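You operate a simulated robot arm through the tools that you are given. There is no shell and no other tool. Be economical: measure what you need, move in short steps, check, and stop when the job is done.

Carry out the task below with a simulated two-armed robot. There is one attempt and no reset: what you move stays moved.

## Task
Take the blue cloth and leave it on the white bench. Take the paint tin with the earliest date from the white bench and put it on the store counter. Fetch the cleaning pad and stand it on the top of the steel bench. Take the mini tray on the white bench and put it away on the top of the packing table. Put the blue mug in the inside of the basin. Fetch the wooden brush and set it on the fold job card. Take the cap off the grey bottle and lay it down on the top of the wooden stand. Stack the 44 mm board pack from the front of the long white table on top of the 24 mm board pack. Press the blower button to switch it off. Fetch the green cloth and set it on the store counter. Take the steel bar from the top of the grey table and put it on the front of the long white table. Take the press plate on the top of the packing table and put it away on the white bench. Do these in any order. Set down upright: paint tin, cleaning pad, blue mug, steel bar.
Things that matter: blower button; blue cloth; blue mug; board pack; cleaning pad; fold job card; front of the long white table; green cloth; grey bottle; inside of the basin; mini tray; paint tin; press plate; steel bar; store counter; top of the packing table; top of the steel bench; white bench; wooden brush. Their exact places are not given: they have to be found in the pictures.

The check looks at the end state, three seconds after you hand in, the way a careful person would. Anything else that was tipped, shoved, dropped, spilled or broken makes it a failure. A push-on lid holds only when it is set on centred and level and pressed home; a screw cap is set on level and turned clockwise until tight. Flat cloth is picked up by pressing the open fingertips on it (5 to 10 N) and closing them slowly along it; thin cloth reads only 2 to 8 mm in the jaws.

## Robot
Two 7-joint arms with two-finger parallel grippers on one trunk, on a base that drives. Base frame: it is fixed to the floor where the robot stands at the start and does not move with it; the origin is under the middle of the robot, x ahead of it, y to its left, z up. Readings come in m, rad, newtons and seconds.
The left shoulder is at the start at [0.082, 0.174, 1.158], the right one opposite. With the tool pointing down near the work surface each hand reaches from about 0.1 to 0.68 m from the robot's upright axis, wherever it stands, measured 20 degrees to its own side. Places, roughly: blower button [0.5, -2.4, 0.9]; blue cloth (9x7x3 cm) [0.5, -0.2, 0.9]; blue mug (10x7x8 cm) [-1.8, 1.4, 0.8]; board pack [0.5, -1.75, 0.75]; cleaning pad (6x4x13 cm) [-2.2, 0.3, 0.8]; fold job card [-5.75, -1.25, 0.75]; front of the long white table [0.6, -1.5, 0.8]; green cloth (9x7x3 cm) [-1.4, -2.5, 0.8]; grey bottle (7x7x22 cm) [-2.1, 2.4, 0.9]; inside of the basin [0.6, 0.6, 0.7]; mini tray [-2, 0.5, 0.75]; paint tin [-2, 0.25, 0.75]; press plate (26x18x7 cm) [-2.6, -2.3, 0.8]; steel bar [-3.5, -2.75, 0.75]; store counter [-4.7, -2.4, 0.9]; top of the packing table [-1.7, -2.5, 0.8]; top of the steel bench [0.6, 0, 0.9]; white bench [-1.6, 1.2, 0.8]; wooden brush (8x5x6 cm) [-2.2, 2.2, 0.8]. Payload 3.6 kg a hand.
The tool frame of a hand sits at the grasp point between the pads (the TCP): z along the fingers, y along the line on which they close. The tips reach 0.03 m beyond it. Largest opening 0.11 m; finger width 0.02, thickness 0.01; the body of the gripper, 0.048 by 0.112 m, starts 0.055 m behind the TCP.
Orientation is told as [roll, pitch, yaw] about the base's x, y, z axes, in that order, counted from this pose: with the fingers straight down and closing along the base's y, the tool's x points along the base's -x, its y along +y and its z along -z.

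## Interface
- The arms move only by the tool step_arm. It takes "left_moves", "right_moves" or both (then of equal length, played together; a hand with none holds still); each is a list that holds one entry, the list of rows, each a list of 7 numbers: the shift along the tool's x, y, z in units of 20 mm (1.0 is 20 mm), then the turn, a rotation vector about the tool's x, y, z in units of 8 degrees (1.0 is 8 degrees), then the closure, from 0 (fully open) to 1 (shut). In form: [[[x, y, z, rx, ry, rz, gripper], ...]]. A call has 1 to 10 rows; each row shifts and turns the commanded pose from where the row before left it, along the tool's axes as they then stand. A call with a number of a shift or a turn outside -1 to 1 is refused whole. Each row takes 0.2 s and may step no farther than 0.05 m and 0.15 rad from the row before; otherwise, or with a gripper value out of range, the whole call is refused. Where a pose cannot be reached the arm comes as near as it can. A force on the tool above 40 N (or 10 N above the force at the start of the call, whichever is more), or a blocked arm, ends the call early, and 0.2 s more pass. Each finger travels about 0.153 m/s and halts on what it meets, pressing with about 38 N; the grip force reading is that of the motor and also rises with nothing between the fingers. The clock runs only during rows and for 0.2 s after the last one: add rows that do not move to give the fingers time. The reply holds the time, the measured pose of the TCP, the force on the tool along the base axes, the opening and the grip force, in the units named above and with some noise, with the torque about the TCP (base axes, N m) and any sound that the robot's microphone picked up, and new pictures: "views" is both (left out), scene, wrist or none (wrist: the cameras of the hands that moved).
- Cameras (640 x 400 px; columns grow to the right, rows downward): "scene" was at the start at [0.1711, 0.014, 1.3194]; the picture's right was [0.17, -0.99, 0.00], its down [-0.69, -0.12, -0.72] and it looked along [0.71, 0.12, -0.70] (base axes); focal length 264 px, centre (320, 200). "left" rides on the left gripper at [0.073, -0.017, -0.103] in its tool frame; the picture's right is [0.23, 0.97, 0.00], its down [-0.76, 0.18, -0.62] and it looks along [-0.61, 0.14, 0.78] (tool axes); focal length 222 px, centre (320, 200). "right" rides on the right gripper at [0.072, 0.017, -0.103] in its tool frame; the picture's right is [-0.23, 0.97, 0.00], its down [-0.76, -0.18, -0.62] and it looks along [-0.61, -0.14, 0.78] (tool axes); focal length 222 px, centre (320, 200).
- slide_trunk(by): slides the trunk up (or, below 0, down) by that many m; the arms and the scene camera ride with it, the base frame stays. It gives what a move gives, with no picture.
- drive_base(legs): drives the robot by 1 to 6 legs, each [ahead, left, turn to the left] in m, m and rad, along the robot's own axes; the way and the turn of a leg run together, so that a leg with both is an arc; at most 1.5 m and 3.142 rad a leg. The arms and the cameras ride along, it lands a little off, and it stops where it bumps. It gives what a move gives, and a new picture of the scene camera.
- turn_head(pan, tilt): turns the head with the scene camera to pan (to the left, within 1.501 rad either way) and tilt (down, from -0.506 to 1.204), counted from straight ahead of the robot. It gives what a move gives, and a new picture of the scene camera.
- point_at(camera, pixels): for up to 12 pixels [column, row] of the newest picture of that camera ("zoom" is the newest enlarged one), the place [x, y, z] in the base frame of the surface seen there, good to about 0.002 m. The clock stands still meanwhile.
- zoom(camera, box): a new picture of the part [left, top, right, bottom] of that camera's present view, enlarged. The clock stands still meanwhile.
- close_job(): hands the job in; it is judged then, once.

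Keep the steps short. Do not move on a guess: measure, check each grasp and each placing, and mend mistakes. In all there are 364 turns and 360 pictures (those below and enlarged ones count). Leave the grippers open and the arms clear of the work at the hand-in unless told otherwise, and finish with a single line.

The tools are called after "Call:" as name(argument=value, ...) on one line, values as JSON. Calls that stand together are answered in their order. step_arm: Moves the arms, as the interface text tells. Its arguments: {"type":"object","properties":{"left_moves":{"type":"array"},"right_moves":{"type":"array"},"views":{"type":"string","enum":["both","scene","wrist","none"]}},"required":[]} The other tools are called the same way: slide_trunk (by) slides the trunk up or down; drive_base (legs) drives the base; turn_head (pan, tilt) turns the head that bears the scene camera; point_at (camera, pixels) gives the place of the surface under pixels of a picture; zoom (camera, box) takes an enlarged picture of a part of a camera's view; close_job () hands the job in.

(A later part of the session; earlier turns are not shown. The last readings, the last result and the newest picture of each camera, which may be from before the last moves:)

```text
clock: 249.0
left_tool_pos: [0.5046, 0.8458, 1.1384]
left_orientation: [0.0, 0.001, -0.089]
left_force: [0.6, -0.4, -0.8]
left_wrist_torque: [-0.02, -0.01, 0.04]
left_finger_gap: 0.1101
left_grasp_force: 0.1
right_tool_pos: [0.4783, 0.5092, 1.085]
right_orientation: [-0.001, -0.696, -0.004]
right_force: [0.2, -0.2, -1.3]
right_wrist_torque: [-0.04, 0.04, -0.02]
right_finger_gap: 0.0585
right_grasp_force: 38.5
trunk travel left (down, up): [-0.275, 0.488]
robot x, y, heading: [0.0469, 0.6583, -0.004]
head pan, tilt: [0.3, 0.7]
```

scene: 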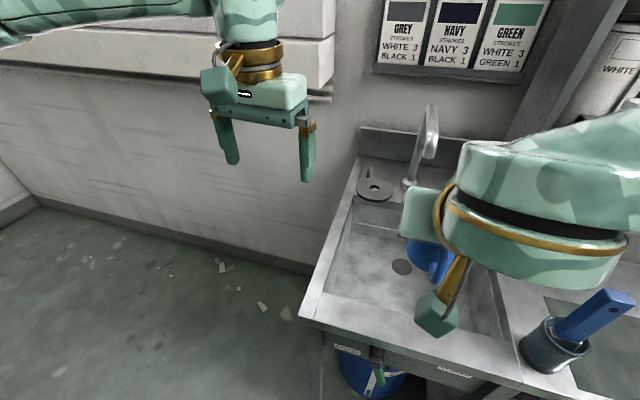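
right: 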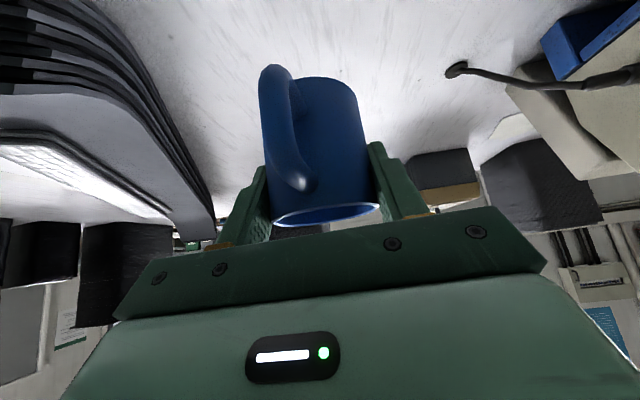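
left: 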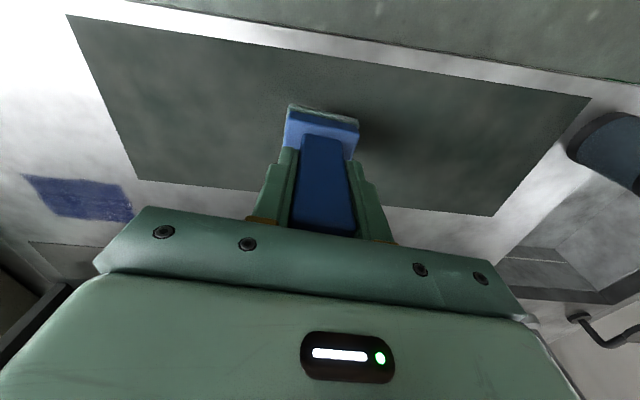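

Call:
step_arm(right_moves=[[[-0.3, 0, 0.25, 0, 0, 0, 1], [-0.6, 0, 0.5, 0, 0, 0, 1], [-0.92, 0, 0.77, 0, 0, 0, 1], [-0.92, 0, 0.77, 0, 0, 0, 1], [-0.92, 0, 0.77, 0, 0, 0, 1], [-0.92, 0, 0.77, 0, 0, 0, 1], [-0.92, 0, 0.77, 0, 0, 0, 1], [-0.92, 0, 0.77, 0, 0, 0, 1], [-0.92, 0, 0.77, 0, 0, 0, 1], [-0.92, 0, 0.77, 0, 0, 0, 1]]], views="none")

Call:
step_arm(right_moves=[[[-0.4, 0, 0.33, 0, 0, 0, 1], [0.3, 0, 0.4, 0, 0, 0, 1], [0.6, 0, 0.72, 0, 0, 0, 1], [0.64, 0, 0.767, 0, 0, 0, 1], [0.64, 0, 0.767, 0, 0, 0, 1], [0.64, 0, 0.767, 0, 0, 0, 1], [0.64, 0, 0.767, 0, 0, 0, 1], [0.64, 0, 0.767, 0, 0, 0, 1]]], views="both")

```text
clock: 251.2
left_tool_pos: [0.5054, 0.8459, 1.1375]
left_orientation: [0.001, 0.0, -0.09]
left_force: [0.2, 0.9, 0.2]
left_wrist_torque: [-0.01, -0.01, 0.02]
left_finger_gap: 0.1102
left_grasp_force: 0.0
right_tool_pos: [0.6968, 0.5081, 1.085]
right_orientation: [-0.001, -0.697, -0.004]
right_force: [1.3, -0.7, -1.2]
right_wrist_torque: [-0.01, 0.0, -0.02]
right_finger_gap: 0.0583
right_grasp_force: 38.1
trunk travel left (down, up): [-0.275, 0.488]
robot x, y, heading: [0.0515, 0.6555, -0.007]
head pan, tilt: [0.3, 0.7]
```

```text
clock: 253.0
left_tool_pos: [0.5052, 0.8457, 1.138]
left_orientation: [0.0, 0.0, -0.089]
left_force: [-0.2, 0.6, -0.1]
left_wrist_torque: [0.01, -0.03, 0.0]
left_finger_gap: 0.11
left_grasp_force: 0.0
right_tool_pos: [0.7049, 0.5071, 0.956]
right_orientation: [-0.001, -0.697, -0.006]
right_force: [-1.0, 0.8, -1.8]
right_wrist_torque: [0.0, -0.02, -0.03]
right_finger_gap: 0.0583
right_grasp_force: 37.9
trunk travel left (down, up): [-0.275, 0.488]
robot x, y, heading: [0.0491, 0.6572, -0.007]
head pan, tilt: [0.3, 0.7]
```

scene: 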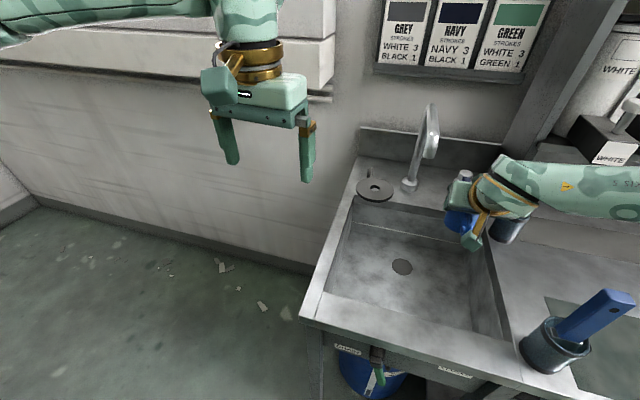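
right: 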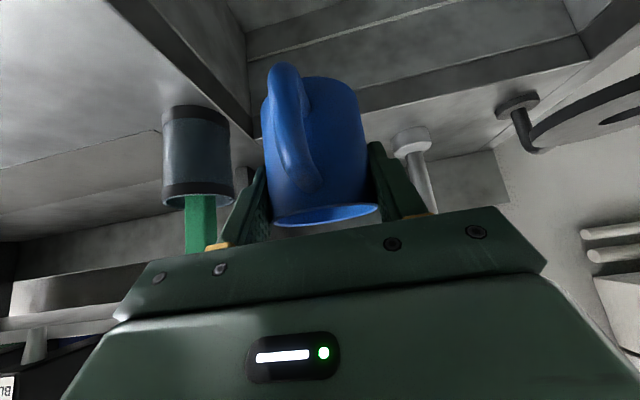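

Call:
point_at(camera="scene", pixels=[[400, 215], [430, 230], [380, 220], [505, 230], [500, 240], [400, 205], [450, 300], [490, 275]])

Call:
point_at(camera="right", pixels=[[195, 150], [195, 195], [250, 130], [340, 100], [380, 110], [225, 60]])

```text
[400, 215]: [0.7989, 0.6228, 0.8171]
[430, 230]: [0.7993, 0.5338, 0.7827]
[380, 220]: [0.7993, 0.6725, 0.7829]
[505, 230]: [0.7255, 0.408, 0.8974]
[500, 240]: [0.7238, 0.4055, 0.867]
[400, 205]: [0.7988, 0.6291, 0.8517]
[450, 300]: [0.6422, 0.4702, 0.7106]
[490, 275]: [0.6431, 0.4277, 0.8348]
```

```text
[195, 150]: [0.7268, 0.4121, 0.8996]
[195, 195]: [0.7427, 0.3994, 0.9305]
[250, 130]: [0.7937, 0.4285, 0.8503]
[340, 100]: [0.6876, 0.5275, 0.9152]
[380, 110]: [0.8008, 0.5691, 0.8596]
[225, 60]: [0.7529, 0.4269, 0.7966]
```

Mug hangs over a free place; sink back wall x 0.80, cup at (0.73,0.41). I shift 1.5 cm left and lower into the sink.

Call:
step_arm(right_moves=[[[0.4, 0.75, 0.48, 0, 0, 0, 1], [0.64, 0, 0.767, 0, 0, 0, 1], [0.64, 0, 0.767, 0, 0, 0, 1], [0.64, 0, 0.767, 0, 0, 0, 1], [0.64, 0, 0.767, 0, 0, 0, 1], [0.64, 0, 0.767, 0, 0, 0, 1], [0.64, 0, 0.767, 0, 0, 0, 1], [0.64, 0, 0.767, 0, 0, 0, 1], [0.6, 0, 0.72, 0, 0, 0, 1], [0.2, 0, 0.24, 0, 0, 0, 1]]], views="both")

```text
clock: 255.2
left_tool_pos: [0.5023, 0.8468, 1.1396]
left_orientation: [0.0, -0.004, -0.09]
left_force: [0.2, 0.2, -0.3]
left_wrist_torque: [-0.02, -0.06, 0.0]
left_finger_gap: 0.1098
left_grasp_force: 0.0
right_tool_pos: [0.7094, 0.5239, 0.7888]
right_orientation: [-0.002, -0.71, -0.006]
right_force: [-0.2, -0.3, 0.0]
right_wrist_torque: [0.0, 0.03, -0.02]
right_finger_gap: 0.0583
right_grasp_force: 38.5
trunk travel left (down, up): [-0.275, 0.488]
robot x, y, heading: [0.0484, 0.659, -0.001]
head pan, tilt: [0.3, 0.7]
```

scene: 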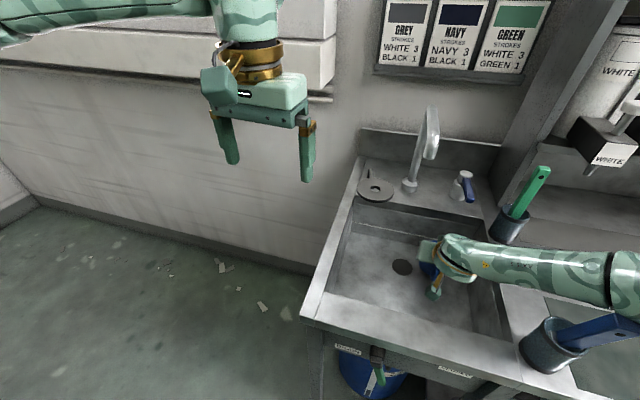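
right: 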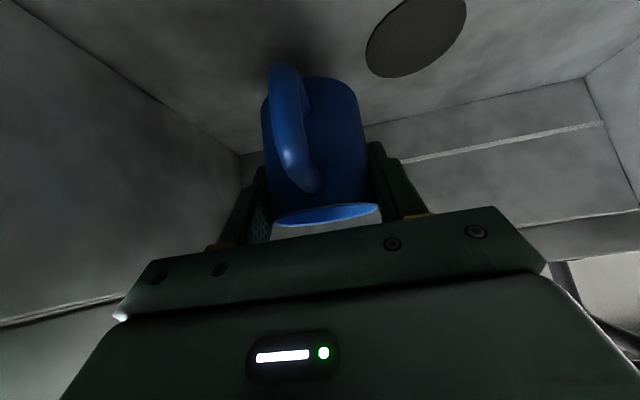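

Call:
point_at(camera="scene", pixels=[[600, 280], [600, 300], [620, 310], [560, 260], [600, 335], [540, 180]])

Call:
step_arm(right_moves=[[[0, 0, 0, 0, 0, 0, 1], [0, 0, 0, 0, 0, 0, 1]]], views="none")

```text
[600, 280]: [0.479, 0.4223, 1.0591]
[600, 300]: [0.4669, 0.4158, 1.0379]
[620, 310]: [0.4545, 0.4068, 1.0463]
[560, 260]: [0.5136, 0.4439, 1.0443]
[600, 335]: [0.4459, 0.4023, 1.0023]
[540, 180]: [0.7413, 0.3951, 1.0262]
```

```text
clock: 255.8
left_tool_pos: [0.5073, 0.8474, 1.1368]
left_orientation: [-0.003, 0.002, -0.087]
left_force: [-0.5, -0.5, -0.1]
left_wrist_torque: [-0.02, -0.01, 0.0]
left_finger_gap: 0.1101
left_grasp_force: 0.1
right_tool_pos: [0.7092, 0.5259, 0.7832]
right_orientation: [-0.003, -0.701, -0.003]
right_force: [0.3, 0.0, -0.2]
right_wrist_torque: [0.0, 0.01, 0.0]
right_finger_gap: 0.0585
right_grasp_force: 38.0
trunk travel left (down, up): [-0.275, 0.488]
robot x, y, heading: [0.0486, 0.6583, -0.003]
head pan, tilt: [0.3, 0.7]
```

The forearm comes down close on the blue scoop in the cup. I raise again at once and look.

Call:
step_arm(right_moves=[[[-0.64, 0, -0.767, 0, 0, 0, 1], [-0.64, 0, -0.767, 0, 0, 0, 1], [-0.64, 0, -0.767, 0, 0, 0, 1], [-0.64, 0, -0.767, 0, 0, 0, 1], [-0.64, 0, -0.767, 0, 0, 0, 1], [-0.64, 0, -0.767, 0, 0, 0, 1], [-0.64, 0, -0.767, 0, 0, 0, 1], [-0.64, 0, -0.767, 0, 0, 0, 1], [0, 0, 0, 0, 0, 0, 1]]], views="scene")

Call:
turn_head(pan=-0.4, tilt=0.85)

```text
clock: 257.8
left_tool_pos: [0.5052, 0.8464, 1.1376]
left_orientation: [-0.001, 0.001, -0.086]
left_force: [0.6, -0.1, 0.5]
left_wrist_torque: [0.0, 0.0, -0.03]
left_finger_gap: 0.1099
left_grasp_force: 0.0
right_tool_pos: [0.7056, 0.521, 0.9393]
right_orientation: [0.001, -0.694, -0.007]
right_force: [0.1, 0.5, -0.5]
right_wrist_torque: [0.0, -0.01, -0.02]
right_finger_gap: 0.0585
right_grasp_force: 38.5
trunk travel left (down, up): [-0.275, 0.488]
robot x, y, heading: [0.0469, 0.6578, -0.004]
head pan, tilt: [0.3, 0.7]
```

scene: 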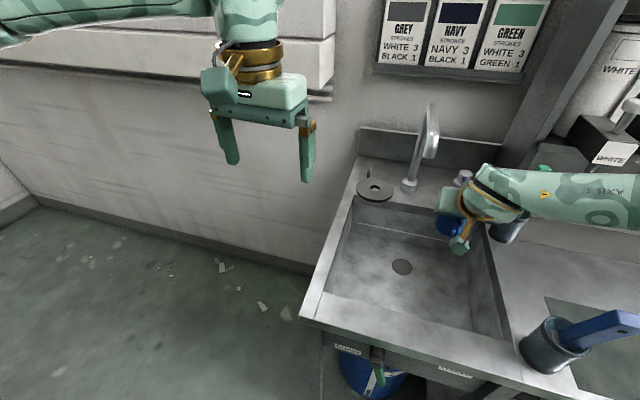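

```text
clock: 258.8
left_tool_pos: [0.5065, 0.8451, 1.1389]
left_orientation: [-0.003, 0.0, -0.088]
left_force: [-0.3, 0.5, -0.3]
left_wrist_torque: [0.02, 0.0, 0.02]
left_finger_gap: 0.1102
left_grasp_force: 0.0
right_tool_pos: [0.7054, 0.5208, 0.9384]
right_orientation: [-0.001, -0.695, -0.006]
right_force: [0.3, -0.2, -0.8]
right_wrist_torque: [-0.01, -0.02, 0.02]
right_finger_gap: 0.0584
right_grasp_force: 38.4
trunk travel left (down, up): [-0.275, 0.488]
robot x, y, heading: [0.049, 0.6524, -0.009]
head pan, tilt: [-0.4, 0.85]
```

scene: 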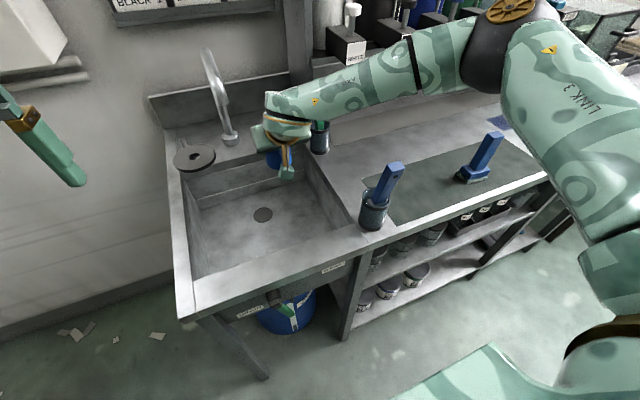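

Call:
zoom(camera="scene", box=[330, 140, 450, 240])

Call:
point_at(camera="scene", pixels=[[395, 166], [390, 175], [380, 195], [365, 203], [372, 220], [385, 205]])

```text
4.00 times, centred on (390, 190) of scene
```

zoom: 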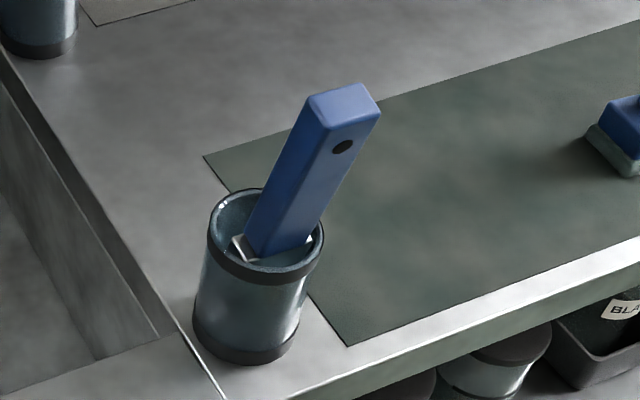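

```text
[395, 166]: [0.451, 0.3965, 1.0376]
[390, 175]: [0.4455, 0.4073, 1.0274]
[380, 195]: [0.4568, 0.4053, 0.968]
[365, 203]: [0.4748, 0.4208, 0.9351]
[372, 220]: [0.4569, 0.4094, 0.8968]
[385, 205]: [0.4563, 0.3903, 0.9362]
```

The scoop still stands properly in its cup. I retract the mug and will come in from further left so the forearm clears the scoop.

Call:
step_arm(right_moves=[[[0.2, 0, -0.4, 0, 0, 0, 1], [0.4, 0, -0.7, 0, 0, 0, 1], [0.54, 0, -0.9, 0, 0, 0, 1], [0.54, 0, -0.9, 0, 0, 0, 1], [0.54, 0, -0.9, 0, 0, 0, 1], [0.54, 0, -0.9, 0, 0, 0, 1], [0.54, 0, -0.9, 0, 0, 0, 1], [0.54, 0, -0.9, 0, 0, 0, 1], [0.54, 0, -0.9, 0, 0, 0, 1], [0.4, 0, -0.7, 0, 0, 0, 1]]], views="none")

Call:
drive_base(legs=[[0.0, 0.2, 0]])

Call:
turn_head(pan=-0.4, tilt=0.8)

```text
clock: 261.0
left_tool_pos: [0.5035, 0.8455, 1.1388]
left_orientation: [-0.002, 0.0, -0.088]
left_force: [-1.3, -0.4, -0.2]
left_wrist_torque: [-0.02, -0.01, -0.01]
left_finger_gap: 0.1099
left_grasp_force: 0.1
right_tool_pos: [0.5271, 0.5223, 1.0016]
right_orientation: [0.0, -0.696, -0.007]
right_force: [-0.1, -0.5, -0.3]
right_wrist_torque: [-0.01, 0.05, 0.0]
right_finger_gap: 0.0583
right_grasp_force: 38.2
trunk travel left (down, up): [-0.275, 0.488]
robot x, y, heading: [0.051, 0.6584, -0.006]
head pan, tilt: [-0.4, 0.85]
```

```text
clock: 262.6
left_tool_pos: [0.5051, 1.0488, 1.1382]
left_orientation: [-0.002, 0.0, -0.085]
left_force: [0.1, 1.5, -0.2]
left_wrist_torque: [-0.06, 0.01, -0.02]
left_finger_gap: 0.1099
left_grasp_force: 0.1
right_tool_pos: [0.529, 0.7254, 1.0008]
right_orientation: [-0.002, -0.695, -0.002]
right_force: [-0.2, -0.4, -1.0]
right_wrist_torque: [0.0, 0.0, -0.01]
right_finger_gap: 0.0582
right_grasp_force: 38.4
trunk travel left (down, up): [-0.275, 0.488]
robot x, y, heading: [0.0518, 0.8552, -0.002]
head pan, tilt: [-0.4, 0.85]
```

scene: 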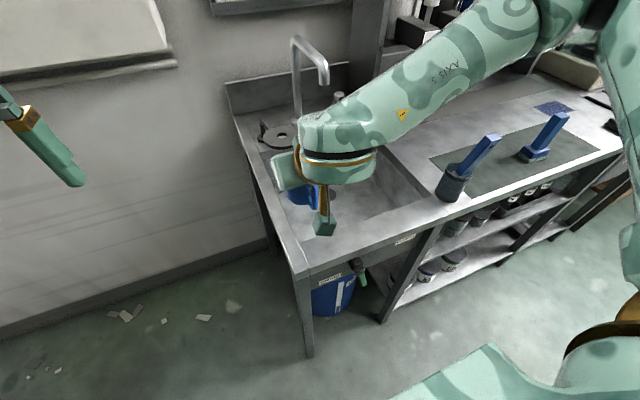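

```text
clock: 263.2
left_tool_pos: [0.5049, 1.0477, 1.1379]
left_orientation: [-0.001, 0.001, -0.086]
left_force: [1.1, 0.7, 0.2]
left_wrist_torque: [0.03, -0.01, 0.03]
left_finger_gap: 0.11
left_grasp_force: 0.0
right_tool_pos: [0.5292, 0.7241, 1.0011]
right_orientation: [0.0, -0.695, -0.003]
right_force: [0.0, -0.4, -0.7]
right_wrist_torque: [-0.02, 0.0, 0.02]
right_finger_gap: 0.058
right_grasp_force: 37.5
trunk travel left (down, up): [-0.275, 0.488]
robot x, y, heading: [0.0526, 0.8606, -0.003]
head pan, tilt: [-0.4, 0.799]
```

scene: 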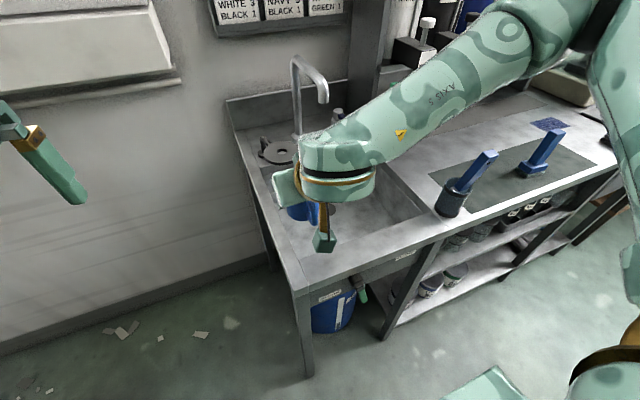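

I check the left sink wall and the tap parts near y 0.66–0.75.

Call:
point_at(camera="scene", pixels=[[258, 180], [266, 200], [275, 230], [300, 240], [340, 225], [275, 150], [300, 135], [322, 90], [320, 103], [290, 225], [282, 245]])

```text
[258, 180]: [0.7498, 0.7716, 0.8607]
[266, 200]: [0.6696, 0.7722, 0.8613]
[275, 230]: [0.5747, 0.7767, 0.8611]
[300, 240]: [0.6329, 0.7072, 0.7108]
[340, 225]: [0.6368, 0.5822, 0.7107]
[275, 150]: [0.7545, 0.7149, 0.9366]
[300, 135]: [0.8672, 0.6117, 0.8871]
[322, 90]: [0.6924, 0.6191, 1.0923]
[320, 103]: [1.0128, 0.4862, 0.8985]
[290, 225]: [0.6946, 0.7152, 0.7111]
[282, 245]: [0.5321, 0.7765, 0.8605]
```

I bring the mug over (0.69,0.65), under/away from the spout and the disc, then lower.

Call:
step_arm(right_moves=[[[0, -0.75, 0, 0, 0, 0, 1], [0, -1, 0, 0, 0, 0, 1], [0, -1, 0, 0, 0, 0, 1], [0, -1, 0, 0, 0, 0, 1], [-0.22, 0, 0.85, 0, 0, 0, 1], [-0.22, 0, 0.85, 0, 0, 0, 1], [-0.22, 0, 0.85, 0, 0, 0, 1], [-0.22, 0, 0.85, 0, 0, 0, 1], [-0.22, 0, 0.83, 0, 0, 0, 1], [0, 0, 0, 0, 0, 0, 1]]], views="none")

Call:
step_arm(right_moves=[[[-0.17, 0, 0.96, 0, 0, 0, 1], [-0.17, 0, 0.96, 0, 0, 0, 1], [-0.17, 0, 0.96, 0, 0, 0, 1], [-0.17, 0, 0.96, 0, 0, 0, 1], [-0.17, 0, 0.96, 0, 0, 0, 1], [-0.17, 0, 0.96, 0, 0, 0, 1], [0, 0, 0, 0, 0, 0, 1]]], views="both")

```text
clock: 265.4
left_tool_pos: [0.5042, 1.0468, 1.139]
left_orientation: [-0.001, 0.0, -0.085]
left_force: [-0.2, -0.4, 0.3]
left_wrist_torque: [0.01, 0.01, -0.01]
left_finger_gap: 0.1099
left_grasp_force: 0.0
right_tool_pos: [0.5992, 0.6496, 0.9497]
right_orientation: [0.001, -0.696, -0.003]
right_force: [-0.1, -0.2, -1.6]
right_wrist_torque: [-0.03, 0.01, 0.0]
right_finger_gap: 0.0585
right_grasp_force: 37.9
trunk travel left (down, up): [-0.275, 0.488]
robot x, y, heading: [0.0512, 0.8585, -0.001]
head pan, tilt: [-0.4, 0.799]
```

```text
clock: 267.1
left_tool_pos: [0.5049, 1.0483, 1.1379]
left_orientation: [0.0, 0.0, -0.086]
left_force: [0.5, 0.7, 0.2]
left_wrist_torque: [-0.03, -0.01, 0.03]
left_finger_gap: 0.1099
left_grasp_force: 0.1
right_tool_pos: [0.6898, 0.6509, 0.8729]
right_orientation: [-0.001, -0.697, -0.004]
right_force: [0.1, 0.4, -0.7]
right_wrist_torque: [0.02, 0.01, 0.03]
right_finger_gap: 0.0585
right_grasp_force: 37.9
trunk travel left (down, up): [-0.275, 0.488]
robot x, y, heading: [0.0496, 0.8578, -0.005]
head pan, tilt: [-0.4, 0.799]
```

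scene: 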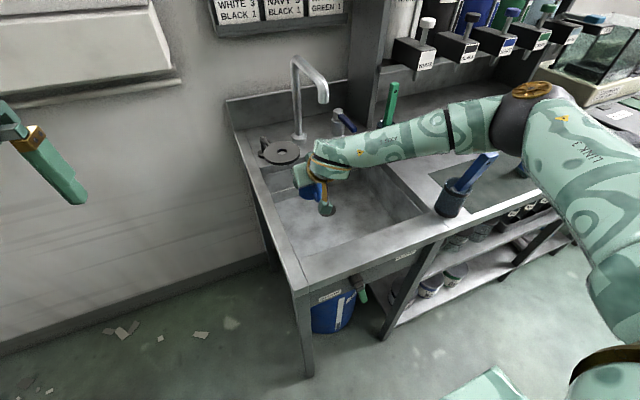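
right: 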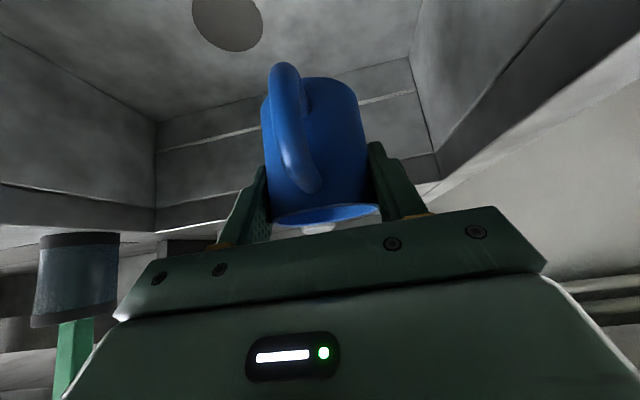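

Call:
point_at(camera="scene", pixels=[[430, 140], [450, 145], [470, 140], [490, 120], [500, 135], [485, 160], [520, 140], [545, 120]])

```text
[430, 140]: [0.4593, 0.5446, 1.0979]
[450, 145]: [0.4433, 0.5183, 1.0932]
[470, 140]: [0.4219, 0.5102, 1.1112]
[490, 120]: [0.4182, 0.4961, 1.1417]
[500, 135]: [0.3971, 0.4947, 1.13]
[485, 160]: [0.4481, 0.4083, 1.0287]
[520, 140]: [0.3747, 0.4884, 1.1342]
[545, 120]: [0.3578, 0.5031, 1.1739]
```

To give the forearm more room from the scoop, I shift the hand 10 cm right and then the base 10 cm left.

Call:
step_arm(right_moves=[[[0, -0.5, 0, 0, 0, 0, 1], [0, -1, 0, 0, 0, 0, 1], [0, -1, 0, 0, 0, 0, 1], [0, -1, 0, 0, 0, 0, 1], [0, -1, 0, 0, 0, 0, 1], [0, -0.5, 0, 0, 0, 0, 1]]], views="none")

Call:
drive_base(legs=[[0.0, 0.11, 0]])

Call:
point_at(camera="scene", pixels=[[400, 140], [420, 140], [440, 140], [460, 130], [480, 120], [500, 110]])

```text
clock: 268.4
left_tool_pos: [0.5052, 1.0481, 1.1371]
left_orientation: [-0.001, -0.001, -0.086]
left_force: [-0.4, -0.2, -0.2]
left_wrist_torque: [0.0, 0.02, -0.02]
left_finger_gap: 0.1101
left_grasp_force: 0.0
right_tool_pos: [0.6885, 0.5486, 0.8747]
right_orientation: [-0.002, -0.696, -0.004]
right_force: [-0.3, 0.1, -0.9]
right_wrist_torque: [-0.05, 0.03, -0.01]
right_finger_gap: 0.0583
right_grasp_force: 37.9
trunk travel left (down, up): [-0.275, 0.488]
robot x, y, heading: [0.0506, 0.8575, -0.001]
head pan, tilt: [-0.4, 0.799]
```

```text
clock: 269.6
left_tool_pos: [0.5038, 1.1588, 1.1371]
left_orientation: [-0.003, 0.001, -0.082]
left_force: [0.4, 0.6, -0.5]
left_wrist_torque: [-0.01, 0.01, -0.01]
left_finger_gap: 0.1098
left_grasp_force: 0.2
right_tool_pos: [0.6898, 0.6603, 0.8763]
right_orientation: [-0.003, -0.696, -0.002]
right_force: [-0.2, 0.6, -1.4]
right_wrist_torque: [-0.01, -0.03, -0.01]
right_finger_gap: 0.0583
right_grasp_force: 37.6
trunk travel left (down, up): [-0.275, 0.488]
robot x, y, heading: [0.0517, 0.967, -0.004]
head pan, tilt: [-0.4, 0.799]
```

scene: 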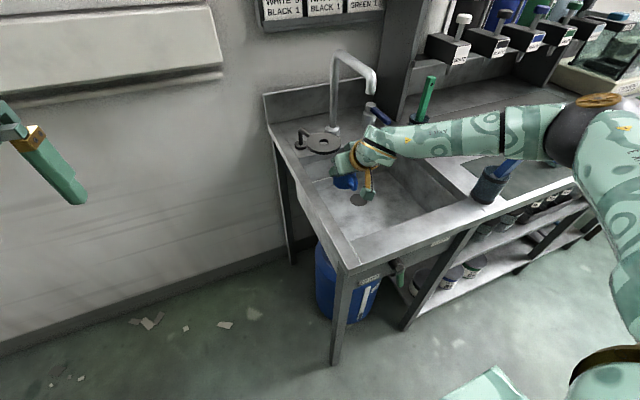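

```text
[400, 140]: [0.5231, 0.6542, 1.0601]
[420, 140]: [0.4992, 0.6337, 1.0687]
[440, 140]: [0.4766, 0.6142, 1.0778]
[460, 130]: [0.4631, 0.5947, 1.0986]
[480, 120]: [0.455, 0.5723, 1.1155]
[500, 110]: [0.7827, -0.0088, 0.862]
```

Forearm now clears the scoop by about 10 cm. I lower the mug.

Call:
step_arm(right_moves=[[[0.4, -0.3, 0.5, 0, 0, 0, 1], [0.64, 0, 0.767, 0, 0, 0, 1], [0.64, 0, 0.767, 0, 0, 0, 1], [0.64, 0, 0.767, 0, 0, 0, 1], [0.45, 0, 0.54, 0, 0, 0, 1], [0.26, 0, 0.3, 0, 0, 0, 1], [0.13, 0, 0.15, 0, 0, 0, 1], [0, 0, 0, 0, 0, 0, 1]]], views="both")

```text
clock: 271.4
left_tool_pos: [0.5052, 1.1564, 1.1384]
left_orientation: [-0.002, -0.001, -0.085]
left_force: [-1.1, -0.3, -0.1]
left_wrist_torque: [-0.01, 0.03, 0.0]
left_finger_gap: 0.1102
left_grasp_force: 0.1
right_tool_pos: [0.6897, 0.6544, 0.7765]
right_orientation: [0.002, -0.693, -0.001]
right_force: [0.3, 0.6, 0.3]
right_wrist_torque: [-0.04, -0.01, 0.01]
right_finger_gap: 0.0583
right_grasp_force: 38.8
trunk travel left (down, up): [-0.275, 0.488]
robot x, y, heading: [0.0474, 0.9658, 0.001]
head pan, tilt: [-0.4, 0.799]
```

scene: 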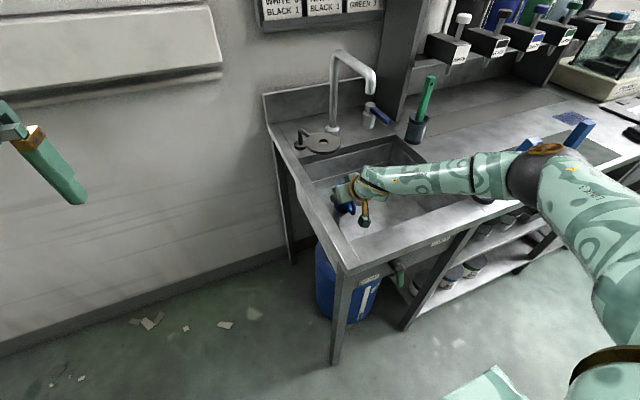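
right: 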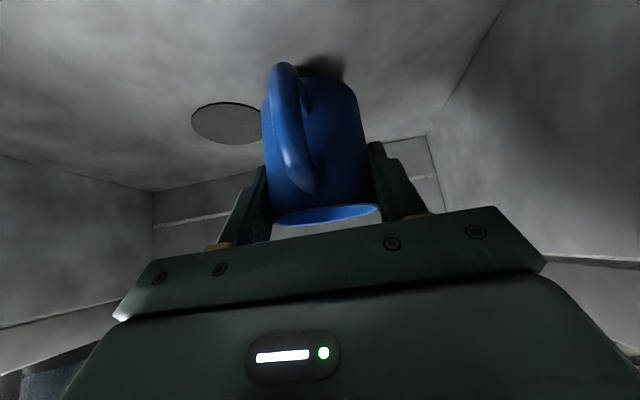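

Call:
step_arm(right_moves=[[[0.19, 0, 0.23, 0, 0, 0, 1], [0.1, 0, 0.12, 0, 0, 0, 1], [0.05, 0, 0.06, 0, 0, 0, 1], [0, 0, 0, 0, 0, 0, 1]]], views="none")

Call:
point_at(camera="scene", pixels=[[500, 170], [540, 180], [530, 150], [480, 180], [450, 180]])

```text
clock: 272.4
left_tool_pos: [0.5053, 1.1574, 1.1378]
left_orientation: [-0.001, -0.001, -0.084]
left_force: [0.3, -0.2, 0.5]
left_wrist_torque: [-0.02, 0.02, 0.01]
left_finger_gap: 0.1101
left_grasp_force: 0.0
right_tool_pos: [0.6881, 0.6533, 0.7661]
right_orientation: [0.0, -0.694, -0.001]
right_force: [0.3, -0.3, -0.7]
right_wrist_torque: [-0.02, 0.01, 0.05]
right_finger_gap: 0.0584
right_grasp_force: 37.8
trunk travel left (down, up): [-0.275, 0.488]
robot x, y, heading: [0.054, 0.9626, -0.001]
head pan, tilt: [-0.4, 0.799]
```

```text
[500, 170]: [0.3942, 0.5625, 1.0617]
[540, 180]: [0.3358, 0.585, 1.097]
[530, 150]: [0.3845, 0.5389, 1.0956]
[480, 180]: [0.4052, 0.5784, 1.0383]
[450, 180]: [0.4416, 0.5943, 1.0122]
```

Call:
step_arm(right_moves=[[[0.06, 0, 0.075, 0, 0, 0, 1], [0.03, 0, 0.04, 0, 0, 0, 1], [0, 0, 0, 0, 0, 0, 1]]], views="none")

```text
clock: 273.2
left_tool_pos: [0.5026, 1.1581, 1.1385]
left_orientation: [-0.002, -0.001, -0.085]
left_force: [-0.4, 0.7, -0.7]
left_wrist_torque: [0.01, 0.02, 0.0]
left_finger_gap: 0.1101
left_grasp_force: 0.2
right_tool_pos: [0.6895, 0.6542, 0.7651]
right_orientation: [0.0, -0.701, -0.003]
right_force: [-1.0, -0.4, 11.1]
right_wrist_torque: [-0.02, 0.27, 0.02]
right_finger_gap: 0.0581
right_grasp_force: 37.9
trunk travel left (down, up): [-0.275, 0.488]
robot x, y, heading: [0.0464, 0.9715, 0.002]
head pan, tilt: [-0.4, 0.799]
```

Contact (11 N). I ease 1 mm, open, and withdraw back along the tool, then up.

Call:
step_arm(right_moves=[[[-0.03, 0, -0.04, 0, 0, 0, 1], [0, 0, 0, 0, 0, 0, 0.42], [0, 0, 0, 0, 0, 0, 0.25], [0, 0, 0, 0, 0, 0, 0], [0, 0, 0, 0, 0, 0, 0], [-0.32, 0, -0.38, 0, 0, 0, 0], [-0.64, 0, -0.767, 0, 0, 0, 0], [-0.64, 0, -0.767, 0, 0, 0, 0], [-0.64, 0, -0.767, 0, 0, 0, 0], [-0.64, 0, -0.767, 0, 0, 0, 0]]], views="wrist")

```text
clock: 275.4
left_tool_pos: [0.505, 1.1582, 1.138]
left_orientation: [-0.002, -0.001, -0.084]
left_force: [0.2, 0.0, 0.2]
left_wrist_torque: [0.02, 0.0, -0.05]
left_finger_gap: 0.1102
left_grasp_force: 0.1
right_tool_pos: [0.6903, 0.6529, 0.8536]
right_orientation: [0.0, -0.695, -0.002]
right_force: [0.1, 0.3, -0.5]
right_wrist_torque: [0.01, -0.02, 0.01]
right_finger_gap: 0.1097
right_grasp_force: 0.1
trunk travel left (down, up): [-0.275, 0.488]
robot x, y, heading: [0.0504, 0.9693, 0.0]
head pan, tilt: [-0.4, 0.799]
```

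right: 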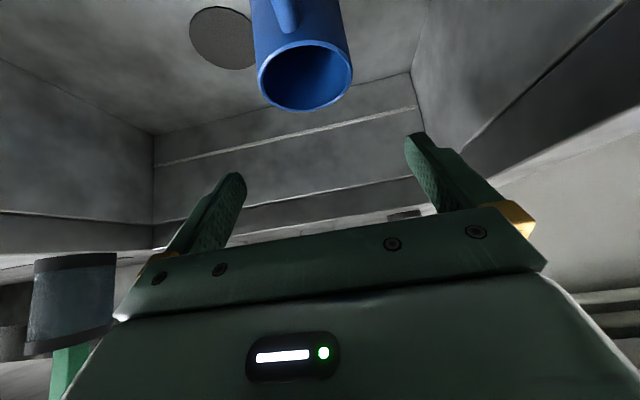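

Mug stands free. I withdraw the hand the way it came.

Call:
step_arm(right_moves=[[[-0.64, 0, -0.767, 0, 0, 0, 0], [0.17, 0, -0.96, 0, 0, 0, 0], [0.17, 0, -0.96, 0, 0, 0, 0], [0.17, 0, -0.96, 0, 0, 0, 0], [0.17, 0, -0.96, 0, 0, 0, 0], [0.17, 0, -0.96, 0, 0, 0, 0], [0.22, 0, -0.85, 0, 0, 0, 0], [0.22, 0, -0.85, 0, 0, 0, 0], [0.22, 0, -0.85, 0, 0, 0, 0], [0.22, 0, -0.85, 0, 0, 0, 0]]], views="none")

Call:
step_arm(right_moves=[[[0.3, 0, -1, 0, 0, 0, 0], [0.3, 0, -1, 0, 0, 0, 0], [0.3, 0, -1, 0, 0, 0, 0], [0.3, 0, -1, 0, 0, 0, 0], [0.3, 0, -1, 0, 0, 0, 0], [0, 0, 0, 0, 1, 0, 0], [0, 0, 0, 0, 1, 0, 0], [0, 0, 0, 0, 1, 0, 0], [0, 0, 0, 0, 1, 0, 0], [0, 0, 0, 0, 1, 0, 0]]], views="scene")

```text
clock: 277.6
left_tool_pos: [0.5041, 1.1574, 1.1385]
left_orientation: [-0.001, -0.002, -0.083]
left_force: [0.2, -0.4, 0.1]
left_wrist_torque: [0.0, -0.01, 0.03]
left_finger_gap: 0.1099
left_grasp_force: 0.1
right_tool_pos: [0.5584, 0.6542, 0.9767]
right_orientation: [0.001, -0.696, -0.003]
right_force: [-0.4, -1.1, 0.4]
right_wrist_torque: [-0.01, 0.03, -0.01]
right_finger_gap: 0.1101
right_grasp_force: 0.1
trunk travel left (down, up): [-0.275, 0.488]
robot x, y, heading: [0.05, 0.9687, -0.0]
head pan, tilt: [-0.4, 0.799]
```

```text
clock: 279.8
left_tool_pos: [0.5044, 1.1573, 1.1395]
left_orientation: [-0.003, 0.001, -0.083]
left_force: [0.5, 0.1, 0.4]
left_wrist_torque: [-0.02, -0.01, -0.02]
left_finger_gap: 0.11
left_grasp_force: 0.1
right_tool_pos: [0.4829, 0.6504, 1.037]
right_orientation: [-0.001, 0.005, -0.001]
right_force: [0.2, -0.3, 0.0]
right_wrist_torque: [0.0, 0.01, 0.02]
right_finger_gap: 0.1101
right_grasp_force: 0.1
right hand out of reach, approached as far as the arm can: row 5
trunk travel left (down, up): [-0.275, 0.488]
robot x, y, heading: [0.0478, 0.9701, -0.003]
head pan, tilt: [-0.4, 0.799]
```

scene: 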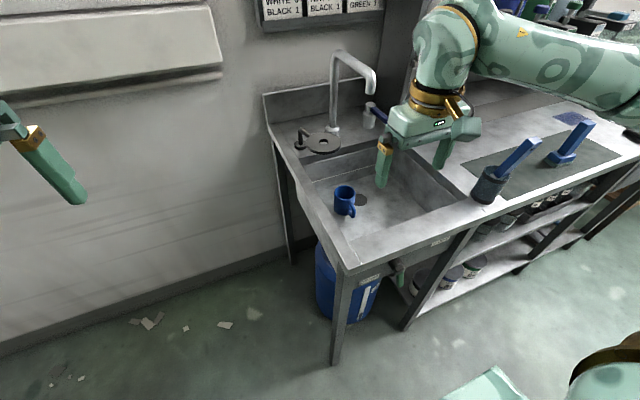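

The mug stands upright in the basin. Next: the long white table. I back off and strafe right along to y≈-1.75.

Call:
drive_base(legs=[[-0.22, 0, 0], [0, -1.4, 0], [0, -1.3, 0]])

Call:
turn_head(pan=-0.1, tilt=0.7)

```text
clock: 294.5
left_tool_pos: [0.273, -1.5941, 1.1388]
left_orientation: [0.0, 0.002, -0.083]
left_force: [-0.7, 0.3, 0.8]
left_wrist_torque: [0.04, -0.02, -0.05]
left_finger_gap: 0.1101
left_grasp_force: 0.0
right_tool_pos: [0.2513, -2.1006, 1.0363]
right_orientation: [0.001, 0.0, -0.001]
right_force: [0.3, -0.3, 0.2]
right_wrist_torque: [0.01, -0.01, -0.01]
right_finger_gap: 0.1098
right_grasp_force: 0.1
trunk travel left (down, up): [-0.275, 0.488]
robot x, y, heading: [-0.1827, -1.7818, -0.001]
head pan, tilt: [-0.4, 0.799]
```

scene: 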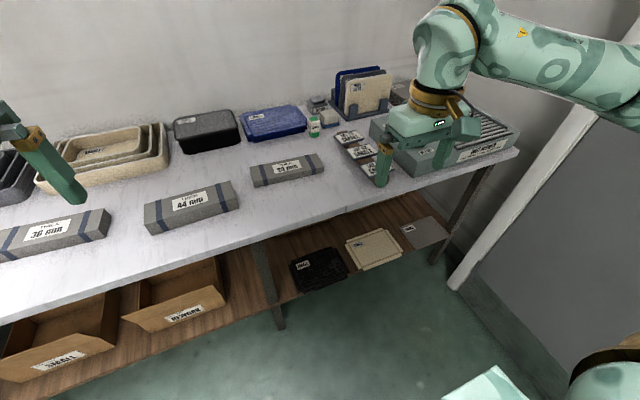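

```text
clock: 295.3
left_tool_pos: [0.2741, -1.5927, 1.138]
left_orientation: [-0.001, 0.0, -0.083]
left_force: [0.2, 0.4, -0.4]
left_wrist_torque: [0.0, -0.03, 0.02]
left_finger_gap: 0.1099
left_grasp_force: 0.1
right_tool_pos: [0.2524, -2.1012, 1.0377]
right_orientation: [-0.001, 0.002, -0.001]
right_force: [0.5, -0.7, 0.1]
right_wrist_torque: [-0.02, 0.04, 0.0]
right_finger_gap: 0.1103
right_grasp_force: 0.0
trunk travel left (down, up): [-0.275, 0.488]
robot x, y, heading: [-0.1827, -1.782, -0.005]
head pan, tilt: [-0.099, 0.7]
```

scene: 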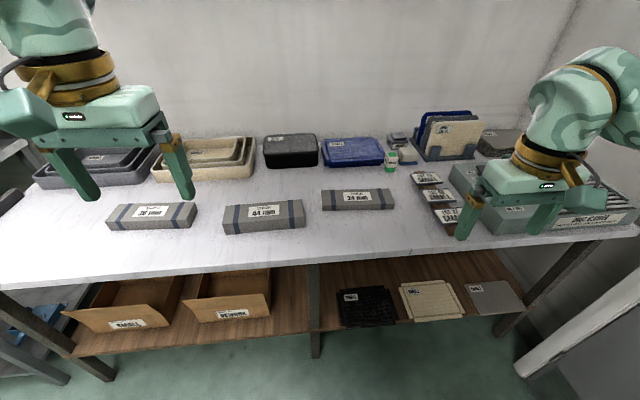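

I see three packs (36, 44, 24 mm) and the blower at right. I zoom and measure.

Call:
zoom(camera="scene", box=[90, 160, 410, 260])

Call:
zoom(camera="scene", box=[400, 110, 640, 260])

Call:
point_at(camera="scene", pixels=[[264, 211], [228, 207], [301, 202], [225, 231], [304, 225], [321, 192], [393, 190], [323, 209], [393, 207], [357, 196], [200, 220], [330, 230]])

```text
2.00 times, centred on (250, 210) of scene
```

zoom: 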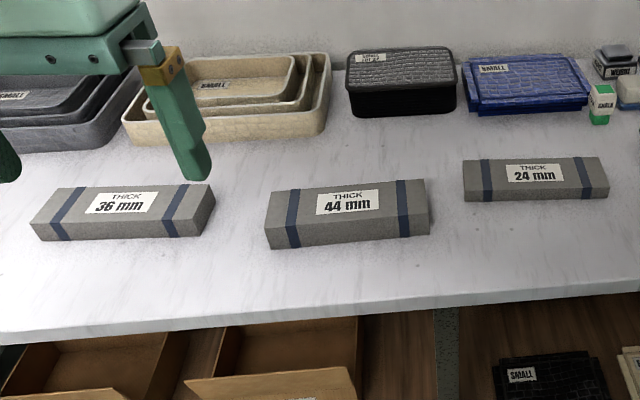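

```text
2.67 times, centred on (520, 185) of scene
```

zoom: 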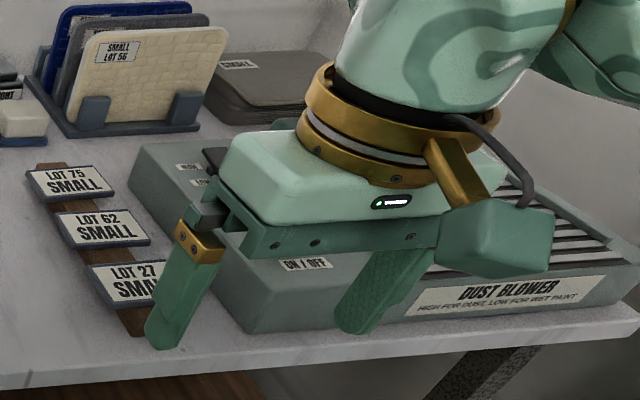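

```text
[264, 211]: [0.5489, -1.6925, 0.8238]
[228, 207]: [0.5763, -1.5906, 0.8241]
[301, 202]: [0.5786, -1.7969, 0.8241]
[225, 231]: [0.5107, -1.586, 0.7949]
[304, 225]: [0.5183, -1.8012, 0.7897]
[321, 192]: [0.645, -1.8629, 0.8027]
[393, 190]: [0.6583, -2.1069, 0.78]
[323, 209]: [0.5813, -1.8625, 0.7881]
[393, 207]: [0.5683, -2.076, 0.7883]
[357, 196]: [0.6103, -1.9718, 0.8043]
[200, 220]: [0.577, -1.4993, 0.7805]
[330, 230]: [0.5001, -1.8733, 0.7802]
```

44 mm pack: centre (0.547,-1.694), top 0.824; 24 mm pack: centre (0.611,-1.970), top 0.804. I drive 0.22 m closer.

Call:
drive_base(legs=[[0.22, 0.06, 0]])

Call:
step_arm(right_moves=[[[0, 1, 0, 0, 0, 1, 0], [0, 1, 0, 0, 0, 1, 0], [0, 1, 0, 0, 0, 1, 0], [0, 0, 0, 0, 0, 1, 0], [0, 0, 0, 0, 0, 1, 0], [0, 0, 0, 0, 0, 1, 0], [0, 0, 0, 0, 0, 1, 0], [0, 0, 0, 0, 0, 1, 0], [0, 0, 0, 0, 0, 1, 0], [0, 0, 0, 0, 0, 1, 0]]], views="none")

Call:
step_arm(right_moves=[[[0, 0, 0, 0, 0, 1, 0], [0.0, 0, 0, 0, 0, 0.1, 0], [1, 0, 0, 0, 0, 0, 0], [1, 0, 0, 0, 0, 0, 0], [1, 0, 0, 0, 0, 0, 0], [1, 0, 0, 0, 0, 0, 0], [1, 0, 0, 0, 0, 0, 0], [1, 0, 0, 0, 0, 0, 0], [1, 0, 0, 0, 0, 0, 0], [0, 0, 0, 0, 0, 0, 0]]], views="both")

```text
clock: 297.0
left_tool_pos: [0.4974, -1.5315, 1.1383]
left_orientation: [-0.002, -0.002, -0.08]
left_force: [0.0, 0.0, -0.3]
left_wrist_torque: [0.01, 0.03, 0.04]
left_finger_gap: 0.1101
left_grasp_force: 0.2
right_tool_pos: [0.4773, -2.0399, 1.0354]
right_orientation: [-0.002, 0.005, 0.002]
right_force: [0.2, 0.7, 0.3]
right_wrist_torque: [-0.05, 0.01, 0.02]
right_finger_gap: 0.1101
right_grasp_force: 0.1
trunk travel left (down, up): [-0.275, 0.488]
robot x, y, heading: [0.041, -1.7231, 0.005]
head pan, tilt: [-0.099, 0.7]
```

scene: 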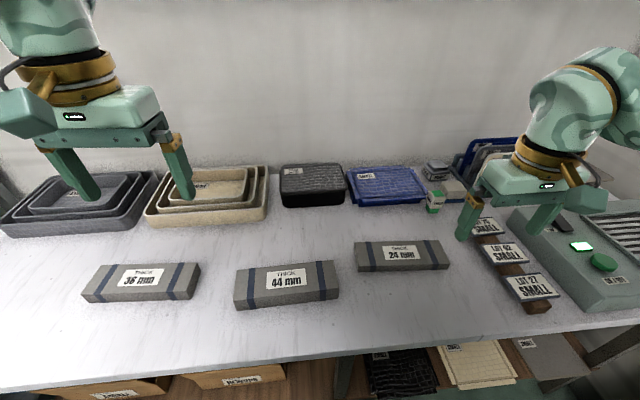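

```text
clock: 299.2
left_tool_pos: [0.4972, -1.5321, 1.1375]
left_orientation: [-0.001, -0.001, -0.08]
left_force: [0.2, -1.1, -0.5]
left_wrist_torque: [0.04, -0.01, 0.0]
left_finger_gap: 0.11
left_grasp_force: 0.1
right_tool_pos: [0.4846, -1.9816, 1.0372]
right_orientation: [-0.006, 0.0, -1.397]
right_force: [0.1, 0.2, 0.2]
right_wrist_torque: [0.01, 0.0, -0.05]
right_finger_gap: 0.1104
right_grasp_force: 0.0
trunk travel left (down, up): [-0.275, 0.488]
robot x, y, heading: [0.0428, -1.7238, 0.005]
head pan, tilt: [-0.099, 0.7]
```

```text
clock: 301.4
left_tool_pos: [0.4978, -1.5326, 1.139]
left_orientation: [0.0, -0.001, -0.081]
left_force: [0.1, -0.7, 0.3]
left_wrist_torque: [-0.02, 0.0, 0.0]
left_finger_gap: 0.11
left_grasp_force: 0.1
right_tool_pos: [0.4806, -1.8413, 1.0368]
right_orientation: [-0.001, 0.001, -1.55]
right_force: [0.0, -0.8, 0.4]
right_wrist_torque: [0.03, 0.01, -0.01]
right_finger_gap: 0.1101
right_grasp_force: 0.1
trunk travel left (down, up): [-0.275, 0.488]
robot x, y, heading: [0.0402, -1.7214, 0.005]
head pan, tilt: [-0.099, 0.7]
```

scene: 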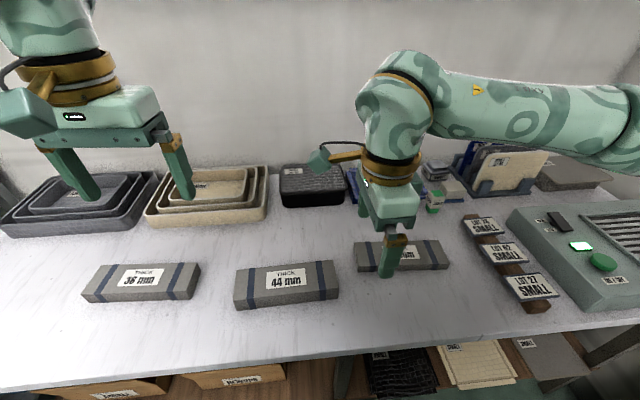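
right: 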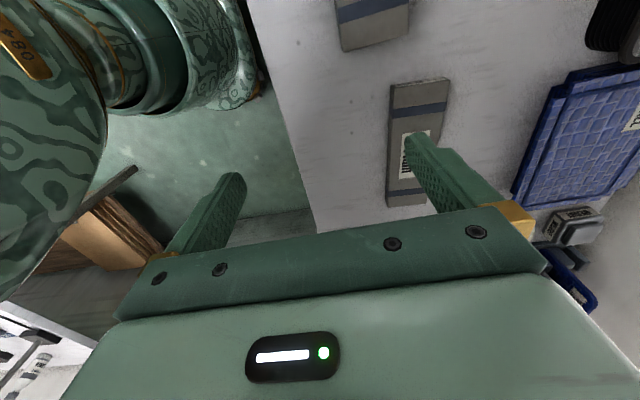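

I measure both packs from this nearer picture.

Call:
point_at(camera="scene", pixels=[[240, 271], [334, 263], [236, 306], [339, 297], [239, 290], [338, 285], [286, 280]])

Call:
zoom(camera="scene", box=[490, 190, 640, 320])

```text
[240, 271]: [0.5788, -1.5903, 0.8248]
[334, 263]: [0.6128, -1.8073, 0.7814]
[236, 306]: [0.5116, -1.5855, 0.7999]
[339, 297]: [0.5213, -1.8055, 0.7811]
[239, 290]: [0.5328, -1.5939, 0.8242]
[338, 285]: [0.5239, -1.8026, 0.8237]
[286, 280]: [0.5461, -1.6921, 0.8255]
```

```text
3.08 times, centred on (565, 255) of scene
```

zoom: 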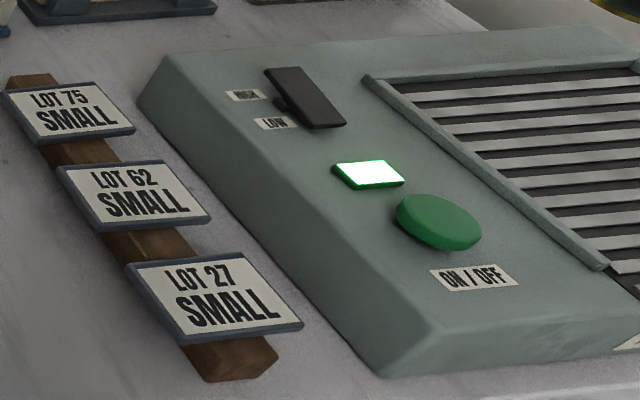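

I move the right hand over the 44 mm pack and descend to grip across its width.

Call:
step_arm(right_moves=[[[0.9, 0.43, 0.5, 0, 0, 0, 0], [0.9, 0.43, 0.5, 0, 0, 0, 0], [0.9, 0.43, 0.5, 0, 0, 0, 0], [0.9, 0.43, 0.5, 0, 0, 0, 0], [0.9, 0.43, 0.5, 0, 0, 0, 0], [0.9, 0.43, 0.5, 0, 0, 0, 0], [0.9, 0.43, 0.5, 0, 0, 0, 0], [0.9, 0.43, 0.5, 0, 0, 0, 0], [0, 0, 1, 0, 0, 0, 0], [0, 0, 1, 0, 0, 0, 0]]], views="wrist")

Call:
step_arm(right_moves=[[[0, 0, 1, 0, 0, 0, 0], [0, 0, 1, 0, 0, 0, 0], [0, 0, 1, 0, 0, 0, 0], [0, 0, 1, 0, 0, 0, 0], [0, 0, 0.9, 0, 0, 0, 0], [0, 0, 0.3, 0, 0, 0, 0], [0, 0, 0, 0, 0, 0, 0]]], views="both")

```text
clock: 303.6
left_tool_pos: [0.497, -1.5317, 1.1373]
left_orientation: [-0.003, -0.001, -0.079]
left_force: [0.2, 0.1, 0.5]
left_wrist_torque: [0.02, -0.01, 0.0]
left_finger_gap: 0.11
left_grasp_force: 0.1
right_tool_pos: [0.5464, -1.6947, 0.9173]
right_orientation: [-0.003, 0.001, -1.55]
right_force: [-0.2, 0.2, -0.2]
right_wrist_torque: [0.03, -0.04, 0.01]
right_finger_gap: 0.1098
right_grasp_force: 0.0
trunk travel left (down, up): [-0.275, 0.488]
robot x, y, heading: [0.043, -1.7252, -0.0]
head pan, tilt: [-0.099, 0.7]
```

right: 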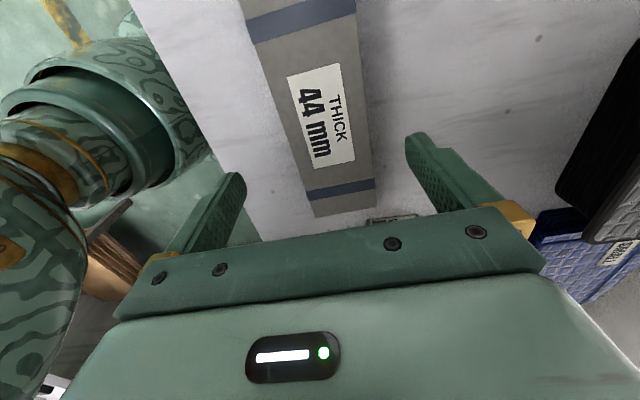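

```text
clock: 305.2
left_tool_pos: [0.4976, -1.5321, 1.1379]
left_orientation: [-0.003, 0.0, -0.083]
left_force: [-0.4, -1.0, 0.2]
left_wrist_torque: [0.01, -0.01, 0.04]
left_finger_gap: 0.1096
left_grasp_force: 0.0
right_tool_pos: [0.5461, -1.6948, 0.8118]
right_orientation: [-0.002, -0.001, -1.55]
right_force: [-0.1, 0.2, 0.4]
right_wrist_torque: [0.01, 0.02, 0.01]
right_finger_gap: 0.11
right_grasp_force: 0.0
trunk travel left (down, up): [-0.275, 0.488]
robot x, y, heading: [0.0407, -1.7245, -0.002]
head pan, tilt: [-0.099, 0.7]
```

scene: 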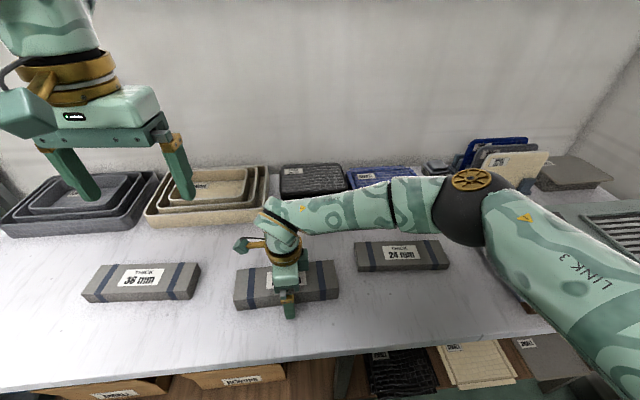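
right: 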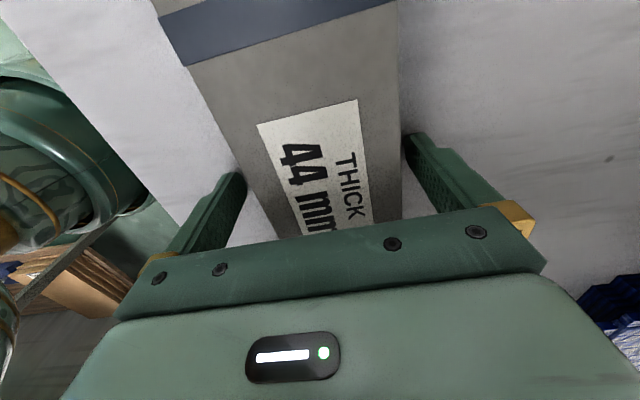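

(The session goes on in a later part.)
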